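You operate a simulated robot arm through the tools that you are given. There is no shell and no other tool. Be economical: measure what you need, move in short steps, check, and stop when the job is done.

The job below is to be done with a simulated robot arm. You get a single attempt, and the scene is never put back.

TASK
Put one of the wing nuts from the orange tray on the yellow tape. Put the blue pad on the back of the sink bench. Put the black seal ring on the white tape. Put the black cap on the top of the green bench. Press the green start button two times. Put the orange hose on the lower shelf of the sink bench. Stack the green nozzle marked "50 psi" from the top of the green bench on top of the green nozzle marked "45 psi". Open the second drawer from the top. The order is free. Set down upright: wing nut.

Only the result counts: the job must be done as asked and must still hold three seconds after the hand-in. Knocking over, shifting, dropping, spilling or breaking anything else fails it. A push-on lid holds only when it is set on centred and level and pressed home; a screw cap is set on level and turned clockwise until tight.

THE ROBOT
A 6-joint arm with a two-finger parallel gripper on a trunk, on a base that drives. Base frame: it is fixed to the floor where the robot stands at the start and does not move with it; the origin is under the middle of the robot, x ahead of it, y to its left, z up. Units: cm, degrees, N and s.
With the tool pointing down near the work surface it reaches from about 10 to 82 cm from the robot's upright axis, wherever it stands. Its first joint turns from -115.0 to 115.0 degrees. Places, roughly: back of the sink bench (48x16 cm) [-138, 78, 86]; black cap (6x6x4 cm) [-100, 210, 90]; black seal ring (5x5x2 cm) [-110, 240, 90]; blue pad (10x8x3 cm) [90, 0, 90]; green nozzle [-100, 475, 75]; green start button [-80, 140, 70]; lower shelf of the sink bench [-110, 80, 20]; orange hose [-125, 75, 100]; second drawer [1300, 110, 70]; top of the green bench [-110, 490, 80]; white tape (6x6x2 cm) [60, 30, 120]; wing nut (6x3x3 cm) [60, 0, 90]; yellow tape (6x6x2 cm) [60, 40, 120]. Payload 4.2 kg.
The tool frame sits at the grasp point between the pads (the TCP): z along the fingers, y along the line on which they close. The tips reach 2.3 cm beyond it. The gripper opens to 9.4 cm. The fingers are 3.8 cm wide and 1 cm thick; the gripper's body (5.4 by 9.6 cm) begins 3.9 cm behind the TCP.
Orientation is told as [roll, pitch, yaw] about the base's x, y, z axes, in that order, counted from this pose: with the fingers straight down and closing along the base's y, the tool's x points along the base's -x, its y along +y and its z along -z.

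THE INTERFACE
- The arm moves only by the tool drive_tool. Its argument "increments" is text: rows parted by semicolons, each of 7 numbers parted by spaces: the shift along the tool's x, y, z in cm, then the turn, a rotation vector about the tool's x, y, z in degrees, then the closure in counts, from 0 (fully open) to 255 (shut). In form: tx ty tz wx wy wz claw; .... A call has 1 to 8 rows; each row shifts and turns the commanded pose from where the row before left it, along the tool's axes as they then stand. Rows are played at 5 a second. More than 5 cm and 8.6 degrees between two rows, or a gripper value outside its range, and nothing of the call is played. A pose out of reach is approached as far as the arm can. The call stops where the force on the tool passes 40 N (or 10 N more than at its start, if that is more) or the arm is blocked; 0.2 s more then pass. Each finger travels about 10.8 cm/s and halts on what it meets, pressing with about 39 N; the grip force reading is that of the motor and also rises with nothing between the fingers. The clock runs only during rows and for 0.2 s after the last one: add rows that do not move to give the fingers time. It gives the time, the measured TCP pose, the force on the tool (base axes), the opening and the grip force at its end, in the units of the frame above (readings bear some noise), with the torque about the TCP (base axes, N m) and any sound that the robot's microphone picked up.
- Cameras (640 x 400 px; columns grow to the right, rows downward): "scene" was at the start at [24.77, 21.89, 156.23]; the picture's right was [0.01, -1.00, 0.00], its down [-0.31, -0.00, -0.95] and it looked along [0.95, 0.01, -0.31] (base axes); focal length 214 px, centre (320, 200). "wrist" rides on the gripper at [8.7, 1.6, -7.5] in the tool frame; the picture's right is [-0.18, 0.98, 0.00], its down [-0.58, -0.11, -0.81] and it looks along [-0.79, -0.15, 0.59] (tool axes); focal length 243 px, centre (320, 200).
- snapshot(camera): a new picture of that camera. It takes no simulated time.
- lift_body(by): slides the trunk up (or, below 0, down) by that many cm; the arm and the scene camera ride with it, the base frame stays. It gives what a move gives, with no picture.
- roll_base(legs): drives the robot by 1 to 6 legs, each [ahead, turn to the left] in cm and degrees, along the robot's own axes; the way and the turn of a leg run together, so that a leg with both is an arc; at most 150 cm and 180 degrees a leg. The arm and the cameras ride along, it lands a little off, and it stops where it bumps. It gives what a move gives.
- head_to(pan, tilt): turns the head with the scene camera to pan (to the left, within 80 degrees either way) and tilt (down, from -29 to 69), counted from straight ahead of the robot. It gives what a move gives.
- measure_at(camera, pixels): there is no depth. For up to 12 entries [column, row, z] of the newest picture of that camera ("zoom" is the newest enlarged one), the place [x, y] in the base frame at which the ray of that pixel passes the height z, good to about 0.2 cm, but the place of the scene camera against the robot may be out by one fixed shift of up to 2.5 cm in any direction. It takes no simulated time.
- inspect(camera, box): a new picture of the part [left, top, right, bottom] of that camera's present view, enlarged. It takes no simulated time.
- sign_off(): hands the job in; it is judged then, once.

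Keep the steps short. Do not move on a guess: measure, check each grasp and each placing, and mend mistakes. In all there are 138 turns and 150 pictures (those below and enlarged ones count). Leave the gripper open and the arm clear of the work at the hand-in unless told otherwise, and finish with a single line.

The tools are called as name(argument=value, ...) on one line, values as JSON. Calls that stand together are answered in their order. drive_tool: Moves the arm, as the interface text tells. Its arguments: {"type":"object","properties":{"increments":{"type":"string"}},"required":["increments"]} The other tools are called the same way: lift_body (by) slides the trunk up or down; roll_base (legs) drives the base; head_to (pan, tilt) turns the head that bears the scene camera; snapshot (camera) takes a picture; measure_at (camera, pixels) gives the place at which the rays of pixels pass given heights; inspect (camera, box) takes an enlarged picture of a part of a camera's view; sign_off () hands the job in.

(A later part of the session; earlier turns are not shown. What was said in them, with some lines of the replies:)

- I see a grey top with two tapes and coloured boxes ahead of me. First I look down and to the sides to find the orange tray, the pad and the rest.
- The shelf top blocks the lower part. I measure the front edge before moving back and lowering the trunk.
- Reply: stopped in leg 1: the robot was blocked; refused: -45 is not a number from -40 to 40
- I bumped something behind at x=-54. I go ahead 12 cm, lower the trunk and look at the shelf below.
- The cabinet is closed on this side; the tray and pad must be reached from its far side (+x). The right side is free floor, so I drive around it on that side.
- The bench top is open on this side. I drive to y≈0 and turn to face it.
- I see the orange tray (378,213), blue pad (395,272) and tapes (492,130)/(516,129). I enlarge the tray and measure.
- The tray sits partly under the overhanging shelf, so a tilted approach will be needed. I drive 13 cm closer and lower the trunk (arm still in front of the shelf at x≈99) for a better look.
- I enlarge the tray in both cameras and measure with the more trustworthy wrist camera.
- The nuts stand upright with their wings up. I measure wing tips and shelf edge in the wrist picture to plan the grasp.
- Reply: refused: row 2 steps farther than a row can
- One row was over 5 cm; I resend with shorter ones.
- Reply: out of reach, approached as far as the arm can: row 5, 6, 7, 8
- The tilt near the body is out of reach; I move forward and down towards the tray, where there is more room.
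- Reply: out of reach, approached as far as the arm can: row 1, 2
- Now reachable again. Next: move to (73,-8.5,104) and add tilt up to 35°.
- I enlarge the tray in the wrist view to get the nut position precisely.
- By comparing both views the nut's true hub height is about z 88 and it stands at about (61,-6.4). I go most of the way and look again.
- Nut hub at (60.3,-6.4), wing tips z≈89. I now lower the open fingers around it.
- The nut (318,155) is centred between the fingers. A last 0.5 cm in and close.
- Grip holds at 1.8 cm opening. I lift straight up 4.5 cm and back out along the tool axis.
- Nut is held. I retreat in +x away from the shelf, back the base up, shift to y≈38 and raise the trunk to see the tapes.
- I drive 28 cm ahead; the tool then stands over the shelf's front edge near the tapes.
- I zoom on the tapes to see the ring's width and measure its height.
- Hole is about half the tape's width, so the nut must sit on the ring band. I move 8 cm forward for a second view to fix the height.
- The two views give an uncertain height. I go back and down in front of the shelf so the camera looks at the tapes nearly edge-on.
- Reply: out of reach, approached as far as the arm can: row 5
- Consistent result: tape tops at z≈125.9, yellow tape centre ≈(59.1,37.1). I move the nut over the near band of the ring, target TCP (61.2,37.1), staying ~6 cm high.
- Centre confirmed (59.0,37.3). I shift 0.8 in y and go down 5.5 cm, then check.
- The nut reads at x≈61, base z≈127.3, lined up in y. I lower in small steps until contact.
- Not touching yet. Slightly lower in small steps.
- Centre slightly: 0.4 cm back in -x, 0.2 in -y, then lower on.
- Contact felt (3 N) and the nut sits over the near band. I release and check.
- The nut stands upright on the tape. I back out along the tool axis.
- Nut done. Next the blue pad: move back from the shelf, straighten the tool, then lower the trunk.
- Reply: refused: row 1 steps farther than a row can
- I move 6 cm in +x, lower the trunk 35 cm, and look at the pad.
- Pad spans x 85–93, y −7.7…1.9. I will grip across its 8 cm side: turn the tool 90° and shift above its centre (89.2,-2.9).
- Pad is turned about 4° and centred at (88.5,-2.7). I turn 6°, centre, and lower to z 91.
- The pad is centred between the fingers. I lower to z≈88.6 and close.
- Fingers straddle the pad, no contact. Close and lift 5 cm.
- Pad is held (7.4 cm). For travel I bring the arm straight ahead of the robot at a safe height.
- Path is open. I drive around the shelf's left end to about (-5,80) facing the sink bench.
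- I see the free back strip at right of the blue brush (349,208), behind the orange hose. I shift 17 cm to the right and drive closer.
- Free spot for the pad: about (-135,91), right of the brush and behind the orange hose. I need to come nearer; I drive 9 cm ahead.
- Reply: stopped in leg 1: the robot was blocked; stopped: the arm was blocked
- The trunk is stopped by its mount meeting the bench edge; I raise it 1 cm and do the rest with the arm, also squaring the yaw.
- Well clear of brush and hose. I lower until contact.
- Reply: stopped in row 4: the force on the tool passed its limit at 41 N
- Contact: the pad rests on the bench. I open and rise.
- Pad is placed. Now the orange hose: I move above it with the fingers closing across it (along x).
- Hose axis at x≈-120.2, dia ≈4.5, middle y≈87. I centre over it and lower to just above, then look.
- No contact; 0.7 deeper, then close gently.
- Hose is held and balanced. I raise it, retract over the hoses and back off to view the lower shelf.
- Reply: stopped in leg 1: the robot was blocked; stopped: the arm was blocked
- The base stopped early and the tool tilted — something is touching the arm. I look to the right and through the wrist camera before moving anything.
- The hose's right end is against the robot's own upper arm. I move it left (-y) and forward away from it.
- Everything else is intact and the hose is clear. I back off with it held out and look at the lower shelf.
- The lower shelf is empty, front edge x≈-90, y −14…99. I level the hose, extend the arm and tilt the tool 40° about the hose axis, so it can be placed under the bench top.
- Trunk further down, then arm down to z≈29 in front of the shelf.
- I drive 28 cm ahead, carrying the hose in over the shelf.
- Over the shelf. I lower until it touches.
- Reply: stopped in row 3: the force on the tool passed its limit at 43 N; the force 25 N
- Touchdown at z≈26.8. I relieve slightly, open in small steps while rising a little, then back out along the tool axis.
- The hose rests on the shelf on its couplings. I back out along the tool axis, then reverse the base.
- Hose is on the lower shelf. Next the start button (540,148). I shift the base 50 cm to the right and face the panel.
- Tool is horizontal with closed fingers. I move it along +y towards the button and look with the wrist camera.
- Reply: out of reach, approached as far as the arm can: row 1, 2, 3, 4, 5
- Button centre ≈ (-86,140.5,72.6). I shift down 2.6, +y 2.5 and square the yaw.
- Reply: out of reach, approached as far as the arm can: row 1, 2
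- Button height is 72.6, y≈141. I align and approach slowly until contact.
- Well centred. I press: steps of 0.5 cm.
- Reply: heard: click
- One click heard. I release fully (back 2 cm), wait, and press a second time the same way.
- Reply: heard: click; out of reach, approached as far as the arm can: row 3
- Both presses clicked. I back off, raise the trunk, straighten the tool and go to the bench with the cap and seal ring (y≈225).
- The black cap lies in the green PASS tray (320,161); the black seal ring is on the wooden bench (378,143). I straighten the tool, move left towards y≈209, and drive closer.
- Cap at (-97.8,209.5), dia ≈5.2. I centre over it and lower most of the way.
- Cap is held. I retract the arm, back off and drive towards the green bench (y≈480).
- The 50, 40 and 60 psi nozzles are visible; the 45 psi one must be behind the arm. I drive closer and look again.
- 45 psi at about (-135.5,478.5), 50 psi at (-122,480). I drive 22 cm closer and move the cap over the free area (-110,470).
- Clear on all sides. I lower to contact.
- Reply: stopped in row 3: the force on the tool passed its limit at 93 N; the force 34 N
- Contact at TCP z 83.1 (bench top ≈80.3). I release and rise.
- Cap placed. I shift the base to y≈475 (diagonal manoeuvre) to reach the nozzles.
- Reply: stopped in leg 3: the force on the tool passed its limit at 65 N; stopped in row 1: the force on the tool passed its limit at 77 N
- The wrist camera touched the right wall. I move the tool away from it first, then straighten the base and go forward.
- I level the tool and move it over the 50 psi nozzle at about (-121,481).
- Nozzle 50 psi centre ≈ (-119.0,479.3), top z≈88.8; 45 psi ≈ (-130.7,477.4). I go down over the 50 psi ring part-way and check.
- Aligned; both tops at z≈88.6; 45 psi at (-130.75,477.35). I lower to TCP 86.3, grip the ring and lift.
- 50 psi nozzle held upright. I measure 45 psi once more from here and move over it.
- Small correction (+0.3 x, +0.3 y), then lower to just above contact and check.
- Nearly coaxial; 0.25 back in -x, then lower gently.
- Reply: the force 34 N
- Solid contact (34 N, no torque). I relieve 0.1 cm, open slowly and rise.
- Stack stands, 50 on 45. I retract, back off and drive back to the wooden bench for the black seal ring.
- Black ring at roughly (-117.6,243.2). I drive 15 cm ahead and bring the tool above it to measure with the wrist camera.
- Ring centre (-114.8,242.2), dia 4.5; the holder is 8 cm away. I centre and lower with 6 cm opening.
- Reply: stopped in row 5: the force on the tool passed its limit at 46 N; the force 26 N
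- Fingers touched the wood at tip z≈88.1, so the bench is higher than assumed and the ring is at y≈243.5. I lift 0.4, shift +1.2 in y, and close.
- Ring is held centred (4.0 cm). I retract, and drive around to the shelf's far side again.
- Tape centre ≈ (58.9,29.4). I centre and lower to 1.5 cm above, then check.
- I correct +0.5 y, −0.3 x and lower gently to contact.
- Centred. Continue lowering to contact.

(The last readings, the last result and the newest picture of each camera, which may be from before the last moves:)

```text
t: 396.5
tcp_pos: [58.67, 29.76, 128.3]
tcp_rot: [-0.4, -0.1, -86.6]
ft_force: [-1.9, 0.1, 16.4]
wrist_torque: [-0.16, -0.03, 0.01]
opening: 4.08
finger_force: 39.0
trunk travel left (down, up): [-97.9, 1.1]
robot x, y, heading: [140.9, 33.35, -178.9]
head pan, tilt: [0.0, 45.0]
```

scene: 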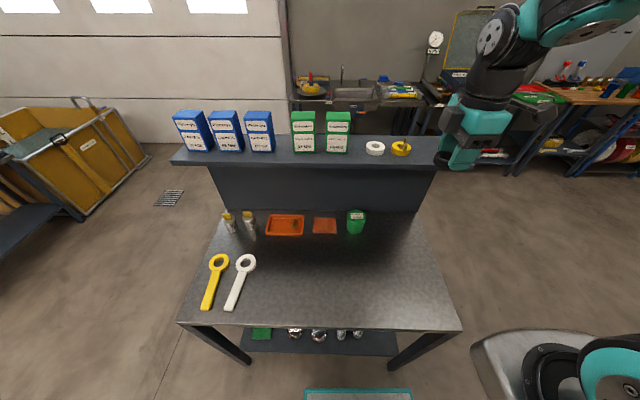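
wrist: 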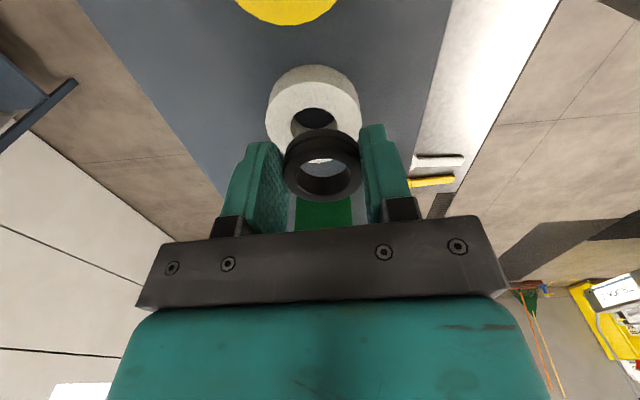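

Contact (16 N). I open and rise.

drive_tool(increments="0 0 0 0 0 0 165; 0 0 0 0 0 0 140; 0 0 0 0 0 0 110; 0 0 0 0 0 0 95; 0 0 -2 0 0 0 95; 0 0 -3 0 0 0 95; 0 0 -3 0 0 0 95; 0 0 0 0 0 0 95")

snapshot(camera="wrist")

```text
t: 398.3
tcp_pos: [58.59, 29.55, 136.22]
tcp_rot: [-0.1, -0.1, -86.7]
ft_force: [0.4, -0.2, 0.6]
wrist_torque: [-0.01, -0.01, 0.05]
opening: 5.88
finger_force: 0.2
trunk travel left (down, up): [-97.9, 1.1]
robot x, y, heading: [140.03, 33.43, -179.0]
head pan, tilt: [0.0, 45.0]
```

```text
16 pictures are left
```

wrist: 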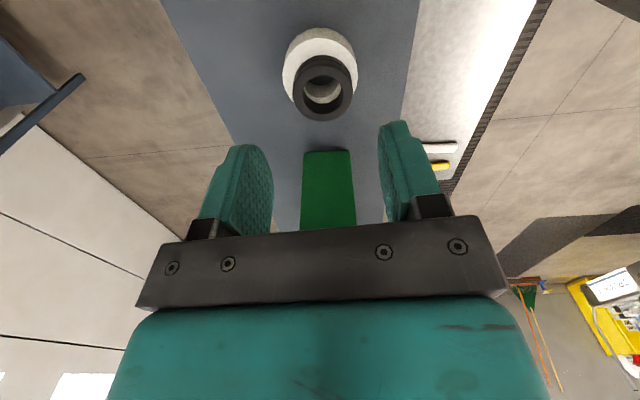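

The seal ring rests on the white tape. Only the drawer remains. I retract, back off, turn to face +x and look down the hall.

drive_tool(increments="0 0 -2 0 0 0 95; 0 4.5 0 0 0 0 95; 0 4.5 0 0 0 0 95; 0 4.5 0 0 0 0 95; 0 4.5 0 0 0 0 95; 0 4.5 0 0 0 0 95; 0 4 0 0 0 0 95; 0 0 0 0 0 0 0")

roll_base(legs=[[-40, 0], [0, 179]])

head_to(pan=5, tilt=18)

snapshot(camera="scene")

```text
t: 400.1
tcp_pos: [85.37, 31.19, 138.08]
tcp_rot: [-0.3, -0.1, -86.6]
ft_force: [0.7, -0.2, -0.3]
wrist_torque: [-0.01, -0.03, -0.01]
opening: 9.42
finger_force: 0.1
trunk travel left (down, up): [-97.9, 1.1]
robot x, y, heading: [140.5, 33.15, -178.9]
head pan, tilt: [0.0, 45.0]
```

```text
t: 409.9
tcp_pos: [236.08, 34.69, 138.1]
tcp_rot: [-0.2, -0.2, 91.9]
ft_force: [-0.3, 0.0, -0.8]
wrist_torque: [-0.01, -0.03, 0.0]
opening: 9.4
finger_force: 0.1
trunk travel left (down, up): [-97.9, 1.1]
robot x, y, heading: [180.77, 34.07, -0.6]
head pan, tilt: [0.0, 45.0]
```

```text
t: 410.8
tcp_pos: [236.25, 34.72, 138.19]
tcp_rot: [-0.2, -0.1, 91.9]
ft_force: [-0.4, -0.2, 1.3]
wrist_torque: [0.0, -0.01, -0.01]
opening: 9.38
finger_force: 0.1
trunk travel left (down, up): [-97.9, 1.1]
robot x, y, heading: [181.13, 34.01, -0.1]
head pan, tilt: [5.0, 18.0]
```

```text
15 pictures are left
```

scene: 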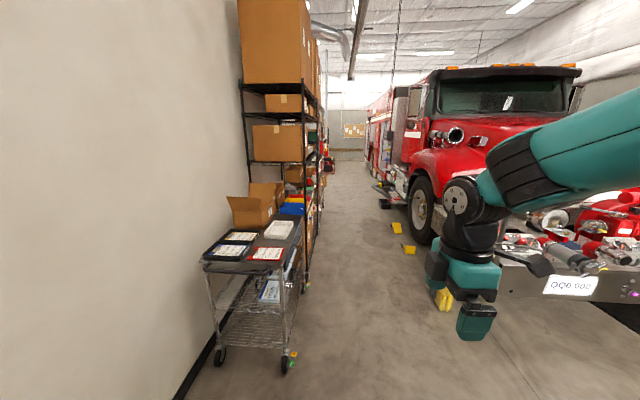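

measure_at(camera="scene", pixels=[[285, 370, 0], [308, 287, 0], [443, 310, 0], [409, 255, 0], [397, 234, 0], [425, 243, 0], [385, 208, 0], [308, 250, 0], [345, 160, 0], [365, 160, 0], [320, 180, 0]])

inspect(camera="scene", box=[290, 100, 450, 260])

```text
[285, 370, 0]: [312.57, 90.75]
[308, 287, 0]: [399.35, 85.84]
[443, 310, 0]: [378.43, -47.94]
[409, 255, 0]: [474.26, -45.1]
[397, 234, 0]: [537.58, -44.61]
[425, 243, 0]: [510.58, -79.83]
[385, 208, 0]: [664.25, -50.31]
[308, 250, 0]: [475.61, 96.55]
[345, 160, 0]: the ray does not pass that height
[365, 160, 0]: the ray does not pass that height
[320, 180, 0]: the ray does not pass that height
```

```text
2.50 times, centred on (370, 180) of scene
```

zoom: 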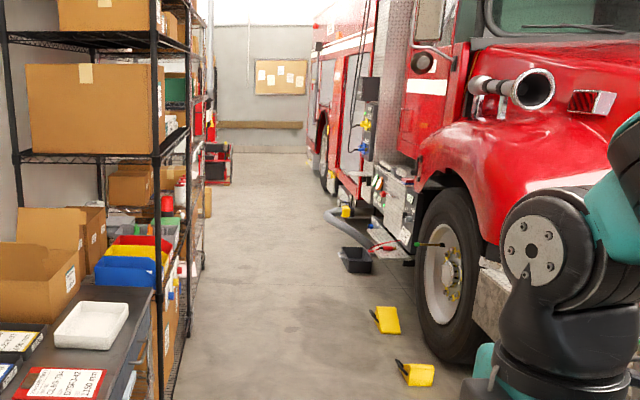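

The aisle is free between y≈−45 (chocks) and +86 (shelves). I drive along y≈30 and check my pose.

roll_base(legs=[[150, -1], [150, 0], [150, 0], [150, 0]])

snapshot(camera="scene")

```text
t: 438.9
tcp_pos: [827.32, -2.91, 138.2]
tcp_rot: [-0.2, -0.1, 87.2]
ft_force: [0.2, -0.1, -0.2]
wrist_torque: [0.0, 0.0, -0.01]
opening: 9.38
finger_force: 0.1
trunk travel left (down, up): [-97.9, 1.1]
robot x, y, heading: [772.27, 1.42, -4.9]
head pan, tilt: [5.0, 18.0]
```

```text
13 pictures are left
```

scene: 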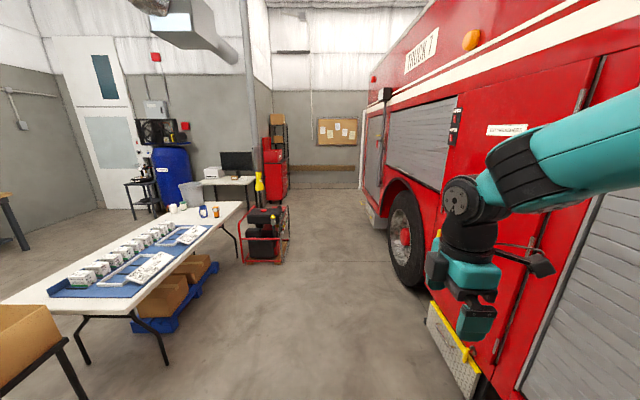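

measure_at(camera="scene", pixels=[[288, 262, 0], [243, 262, 0], [290, 238, 0], [170, 362, 0], [480, 385, 0], [400, 285, 0], [265, 202, 0], [290, 197, 0], [280, 160, 70]])

inspect(camera="scene", box=[230, 110, 330, 210])

```text
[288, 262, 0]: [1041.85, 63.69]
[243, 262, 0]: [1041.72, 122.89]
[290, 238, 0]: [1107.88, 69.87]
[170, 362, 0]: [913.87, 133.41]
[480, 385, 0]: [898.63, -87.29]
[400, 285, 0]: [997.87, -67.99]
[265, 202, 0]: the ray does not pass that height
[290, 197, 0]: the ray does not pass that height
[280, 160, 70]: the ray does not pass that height
```

```text
4.00 times, centred on (280, 160) of scene
```

zoom: 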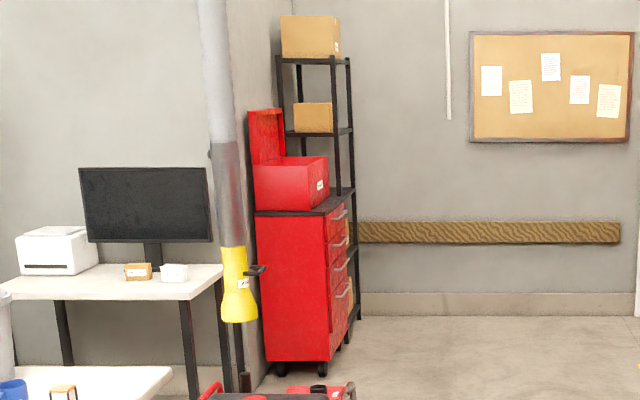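

The red tool chest stands beyond the generator with its drawers facing −y. I drive on along y≈0 to x≈1290 and turn left to face it.

roll_base(legs=[[0, 5], [150, 1], [150, 0.5], [150, 0.5], [68, 0], [0, 88]])

head_to(pan=0, tilt=35)

snapshot(camera="scene")

```text
t: 468.3
tcp_pos: [1293.3, 74.16, 138.09]
tcp_rot: [-0.2, -0.1, -176.3]
ft_force: [0.3, -0.7, 0.4]
wrist_torque: [-0.01, 0.0, -0.01]
opening: 9.38
finger_force: 0.0
trunk travel left (down, up): [-97.9, 1.1]
robot x, y, heading: [1295.11, 18.83, 91.5]
head pan, tilt: [5.0, 18.0]
```

```text
t: 469.1
tcp_pos: [1293.22, 74.1, 138.01]
tcp_rot: [-0.2, -0.1, -176.2]
ft_force: [0.6, 0.7, 0.0]
wrist_torque: [0.01, -0.06, 0.03]
opening: 9.38
finger_force: 0.0
trunk travel left (down, up): [-97.9, 1.1]
robot x, y, heading: [1295.66, 19.13, 91.4]
head pan, tilt: [0.0, 35.0]
```

```text
11 pictures are left
```

scene: 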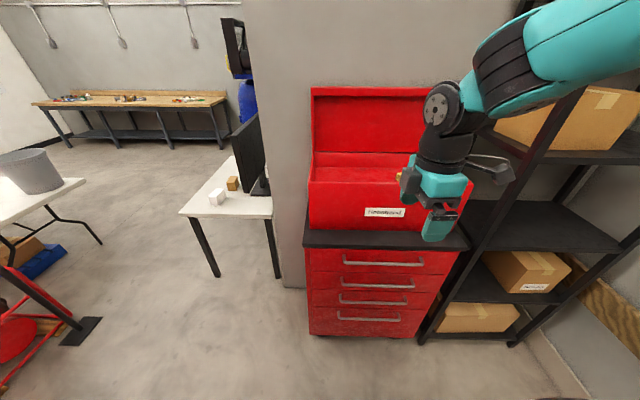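

measure_at(camera="scene", pixels=[[343, 288, 70], [413, 288, 70], [378, 286, 65], [378, 286, 60], [384, 262, 80], [378, 302, 55], [382, 320, 40], [310, 335, 10], [305, 243, 90], [425, 337, 10], [470, 246, 90]])

inspect(camera="scene", box=[295, 225, 475, 345])

```text
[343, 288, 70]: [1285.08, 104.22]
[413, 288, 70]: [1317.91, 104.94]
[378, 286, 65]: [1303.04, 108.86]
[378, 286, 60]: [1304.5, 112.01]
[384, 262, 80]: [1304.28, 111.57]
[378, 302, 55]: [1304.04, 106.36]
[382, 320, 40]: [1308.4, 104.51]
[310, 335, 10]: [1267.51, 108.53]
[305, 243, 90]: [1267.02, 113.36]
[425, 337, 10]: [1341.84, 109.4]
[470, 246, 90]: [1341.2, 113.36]
```

```text
3.33 times, centred on (385, 285) of scene
5 turns are left
```

zoom: 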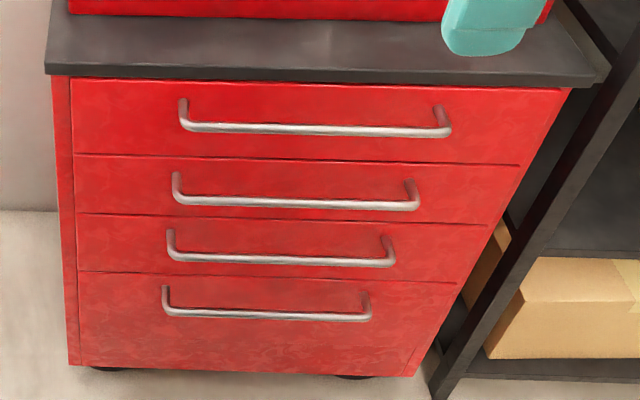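

Few turns remain, so I batch: lower the trunk, bring the tool left/forward, turn it horizontal (fingers closing vertically) in front of the second handle (z≈71, bar y≈105.7), then look.

lift_body(by=-40)

lift_body(by=-18)

drive_tool(increments="-4.5 0 0 0 0 3.8 0; -4.5 0 0 0 0 0 0; -4.5 0 0 0 0 0 0; -4.5 0 0 0 0 0 0; 0 -4.3 2 0 0 0 0; 0 -4.3 2 0 0 0 0; 0 -4.3 2 0 0 0 0; 0 0 2.5 0 0 0 0")

drive_tool(increments="0 0 0 8.5 0 0 0; 0 0 0 8.5 0 0 0; 0 0 0 8.5 0 0 0; 0 0 0 8.5 0 0 0; 0 0 0 8.5 0 0 0; 0 0 0 8.5 0 0 0; 0 0 0 8.5 0 0 0; 0 0 0 8.5 0 0 0")

drive_tool(increments="0 0 0 8.5 0 0 0; 0 0 0 8.5 0 0 0; 0 0 0 5 0 0 0; 0 0 4 0 0 0 0; 0 0 4 0 0 0 0; 4.6 0 0 0 0 0 0; 4.6 0 0 0 0 0 0; 4.6 0 0 0 0 0 0")

snapshot(camera="wrist")

snapshot(camera="scene")

```text
t: 472.9
tcp_pos: [1293.21, 74.01, 98.13]
tcp_rot: [-0.2, -0.1, -176.3]
ft_force: [-0.5, 0.2, 0.4]
wrist_torque: [-0.01, 0.0, 0.0]
opening: 9.41
finger_force: 0.0
trunk travel left (down, up): [-57.9, 41.1]
robot x, y, heading: [1295.89, 19.15, 91.5]
head pan, tilt: [0.0, 35.0]
```

```text
t: 474.9
tcp_pos: [1293.27, 74.03, 80.11]
tcp_rot: [-0.2, -0.1, -176.3]
ft_force: [-0.6, 0.3, 0.3]
wrist_torque: [-0.04, 0.0, 0.03]
opening: 9.4
finger_force: 0.0
trunk travel left (down, up): [-39.9, 59.1]
robot x, y, heading: [1295.66, 18.79, 91.7]
head pan, tilt: [0.0, 35.0]
```

```text
t: 476.7
tcp_pos: [1275.42, 87.07, 71.77]
tcp_rot: [-0.2, 0.0, 179.9]
ft_force: [0.4, 0.9, 0.1]
wrist_torque: [0.0, -0.02, -0.02]
opening: 9.42
finger_force: 0.1
trunk travel left (down, up): [-39.9, 59.1]
robot x, y, heading: [1295.19, 18.75, 91.7]
head pan, tilt: [0.0, 35.0]
```

```text
t: 478.5
tcp_pos: [1275.35, 86.9, 71.63]
tcp_rot: [-68.4, -0.1, 180.0]
ft_force: [0.5, 0.7, 0.7]
wrist_torque: [0.02, -0.04, -0.05]
opening: 9.41
finger_force: 0.1
trunk travel left (down, up): [-39.9, 59.1]
robot x, y, heading: [1295.65, 18.75, 91.4]
head pan, tilt: [0.0, 35.0]
```

```text
t: 480.3
tcp_pos: [1289.09, 95.37, 71.52]
tcp_rot: [-90.2, -0.1, 180.0]
ft_force: [-0.7, 0.1, -0.7]
wrist_torque: [-0.01, 0.01, 0.0]
opening: 9.41
finger_force: 0.1
out of reach, approached as far as the arm can: row 3
trunk travel left (down, up): [-39.9, 59.1]
robot x, y, heading: [1295.73, 18.65, 91.6]
head pan, tilt: [0.0, 35.0]
```

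```text
9 pictures are left
```

wrist: 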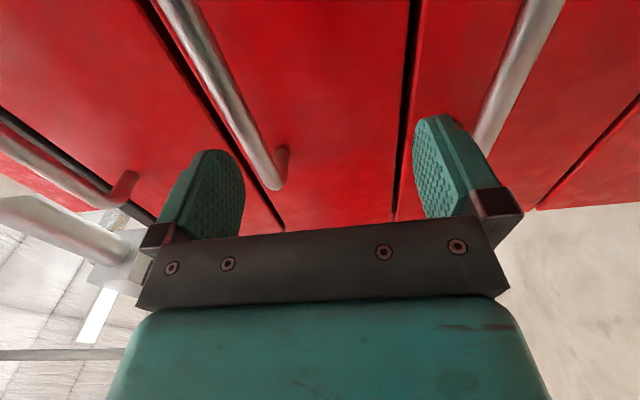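

```text
8 pictures are left
4 turns are left
```

scene: 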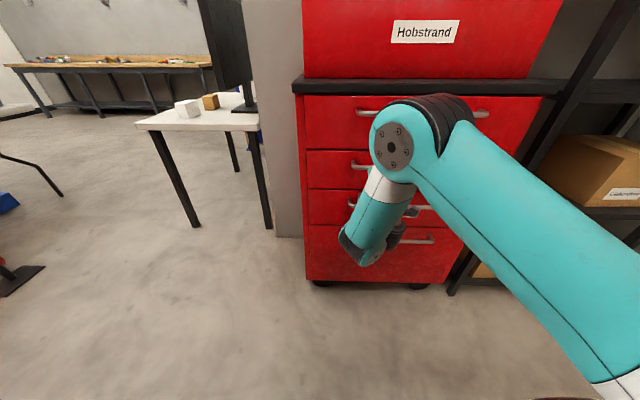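

From both views the second handle's bar lies at about z 77, y 101–102, slightly above my tool. I raise the trunk 5.2 cm, advance until the tips touch the drawer front, ease back, and close on the bar.

lift_body(by=5.2)

drive_tool(increments="0 0 1 0 0 0 0; 0 0 1 0 0 0 0; 0 0 1 0 0 0 0; 0 0 1 0 0 0 0; 0 0 1 0 0 0 0; 0 0 1 0 0 0 0; 0 0 1 0 0 0 0; 0 0 0.7 0 0 0 0")

inspect(camera="wrist", box=[0, 0, 640, 400])

drive_tool(increments="0 0 0.7 0 0 0 0; 0 0 0.7 0 0 0 0; 0 0 0.7 0 0 0 0; 0 0 0.7 0 0 0 0; 0 0 0.7 0 0 0 0; 0 0 0.7 0 0 0 0")

drive_tool(increments="0 0 -0.4 0 0 0 0; 0 0 0 0 0 0 60; 0 0 0 0 0 0 120; 0 0 0 0 0 0 180; 0 0 0 0 0 0 240; 0 0 0 0 0 0 250; 0 0 0 0 0 0 250")

snapshot(camera="wrist")

```text
t: 481.2
tcp_pos: [1289.09, 95.31, 76.71]
tcp_rot: [-90.2, -0.2, 179.9]
ft_force: [-0.2, -0.2, 1.2]
wrist_torque: [-0.02, 0.0, -0.04]
opening: 9.41
finger_force: 0.1
trunk travel left (down, up): [-45.1, 53.9]
robot x, y, heading: [1295.43, 19.12, 91.4]
head pan, tilt: [0.0, 35.0]
```

```text
t: 482.8
tcp_pos: [1289.07, 101.36, 76.5]
tcp_rot: [-89.9, 0.1, 179.9]
ft_force: [3.3, -28.7, 3.3]
wrist_torque: [1.52, 0.05, -0.57]
opening: 9.38
finger_force: 0.1
trunk travel left (down, up): [-45.1, 53.9]
robot x, y, heading: [1295.51, 18.86, 91.5]
head pan, tilt: [0.0, 35.0]
stopped in row 7: the force on the tool passed its limit at 66 N (the readings are from after the stop); the commanded pose is now the measured one
```

```text
1.00 times, centred on (320, 200) of wrist (not enlarged: the box is as wide or as high as the picture)
```

zoom: 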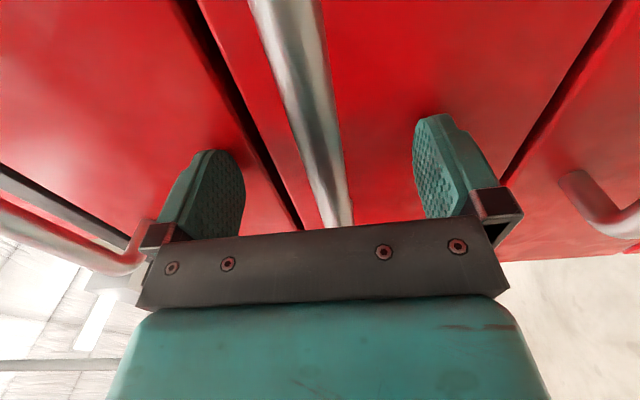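

```text
t: 483.0
tcp_pos: [1289.06, 101.37, 76.53]
tcp_rot: [-89.9, 0.3, 179.9]
ft_force: [2.9, -26.2, 6.6]
wrist_torque: [1.5, 0.12, -0.56]
opening: 9.38
finger_force: 0.0
trunk travel left (down, up): [-45.1, 53.9]
robot x, y, heading: [1295.66, 18.98, 91.4]
head pan, tilt: [0.0, 35.0]
stopped in row 1: the force on the tool passed its limit at 55 N (the readings are from after the stop); the commanded pose is now the measured one
```

```text
t: 484.7
tcp_pos: [1288.96, 100.93, 75.86]
tcp_rot: [-89.0, 0.0, 179.9]
ft_force: [-1.5, 2.9, -11.8]
wrist_torque: [0.04, 0.29, -0.02]
opening: 1.41
finger_force: 44.4
trunk travel left (down, up): [-45.1, 53.9]
robot x, y, heading: [1295.29, 19.13, 91.4]
head pan, tilt: [0.0, 35.0]
stopped in row 7: the force on the tool passed its limit at 41 N (the readings are from after the stop); the commanded pose is now the measured one
```

```text
6 pictures are left
3 turns are left
```

wrist: 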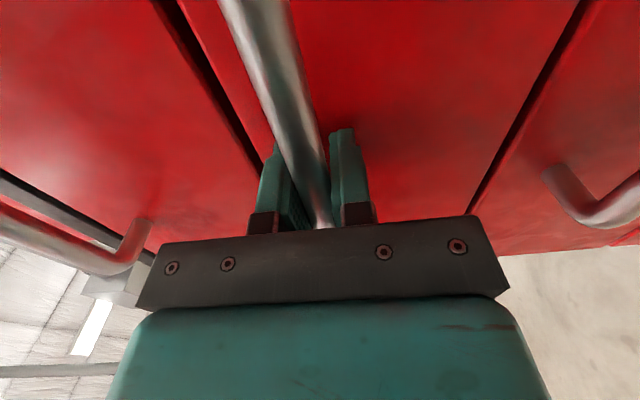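

The bar of the second drawer is firmly between the pads (1.4 cm). I pull by driving the base back in steps, then look.

roll_base(legs=[[-10, 0]])

roll_base(legs=[[-10, 0]])

roll_base(legs=[[-8, 0]])

snapshot(camera="scene")

snapshot(camera="wrist")

```text
t: 486.3
tcp_pos: [1289.02, 90.9, 75.87]
tcp_rot: [-89.0, 0.0, -179.6]
ft_force: [-1.6, 1.1, -0.8]
wrist_torque: [-0.01, -0.09, 0.03]
opening: 1.37
finger_force: 44.9
trunk travel left (down, up): [-45.1, 53.9]
robot x, y, heading: [1295.85, 9.11, 91.4]
head pan, tilt: [0.0, 35.0]
stopped in leg 1: the force on the tool passed its limit at 41 N (the readings are from after the stop); the commanded pose is now the measured one
```

```text
t: 487.4
tcp_pos: [1288.85, 80.86, 75.75]
tcp_rot: [-89.1, -0.1, -179.2]
ft_force: [-38.6, 1.9, -4.8]
wrist_torque: [0.06, -0.36, -0.09]
opening: 1.39
finger_force: 45.1
trunk travel left (down, up): [-45.1, 53.9]
robot x, y, heading: [1296.26, -0.92, 91.6]
head pan, tilt: [0.0, 35.0]
```

```text
t: 488.5
tcp_pos: [1288.9, 72.75, 75.8]
tcp_rot: [-89.2, -0.2, -179.0]
ft_force: [-17.5, 2.6, -3.7]
wrist_torque: [0.04, -0.69, -0.42]
opening: 1.38
finger_force: 45.0
trunk travel left (down, up): [-45.1, 53.9]
robot x, y, heading: [1296.5, -8.98, 92.0]
head pan, tilt: [0.0, 35.0]
```

```text
5 pictures are left
```

scene: 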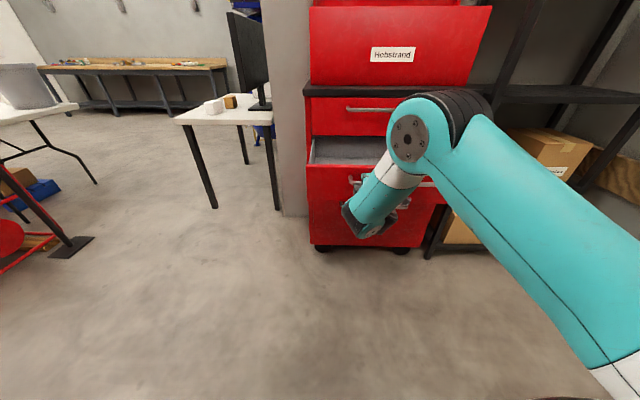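

```text
4 pictures are left
2 turns are left
```

wrist: 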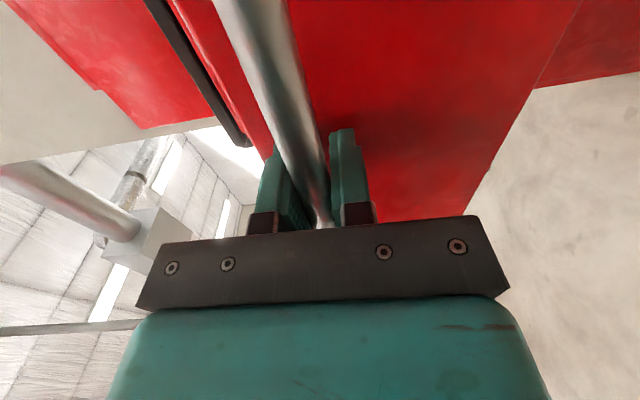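

The second drawer is out about 28 cm. I open the fingers and reverse straight back to clear the handle.

drive_tool(increments="0 0 0 0 0 0 200; 0 0 0 0 0 0 140; 0 0 0 0 0 0 80; 0 0 0 0 0 0 20; 0 0 0 0 0 0 0; 0 0 0 0 0 0 0")

roll_base(legs=[[-20, 0]])

snapshot(camera="scene")

```text
t: 489.9
tcp_pos: [1288.88, 72.8, 75.95]
tcp_rot: [-89.1, -0.2, -178.9]
ft_force: [-0.3, 0.3, -0.4]
wrist_torque: [-0.02, 0.02, -0.01]
opening: 9.4
finger_force: 0.1
trunk travel left (down, up): [-45.1, 53.9]
robot x, y, heading: [1295.94, -9.35, 92.2]
head pan, tilt: [0.0, 35.0]
```

```text
t: 491.5
tcp_pos: [1289.74, 52.61, 75.95]
tcp_rot: [-89.1, -0.2, -179.1]
ft_force: [-0.4, 0.5, -0.8]
wrist_torque: [0.0, -0.02, 0.04]
opening: 9.4
finger_force: 0.0
trunk travel left (down, up): [-45.1, 53.9]
robot x, y, heading: [1296.87, -29.35, 91.5]
head pan, tilt: [0.0, 35.0]
```

```text
3 pictures are left
1 turns are left
```

scene: 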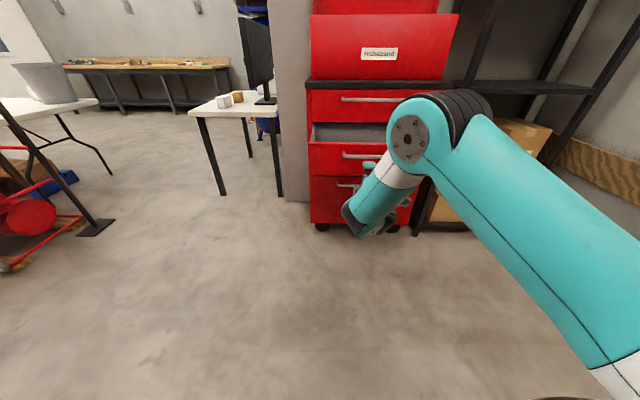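

The drawer stands open, the gripper is open and clear. I hand in.

sign_off()

```text
The job is handed in.
```

All eight tasks were carried out and the job is handed in; each placing was checked by camera right after it was made, the start button clicked twice, and the second drawer was left about 28 cm open.
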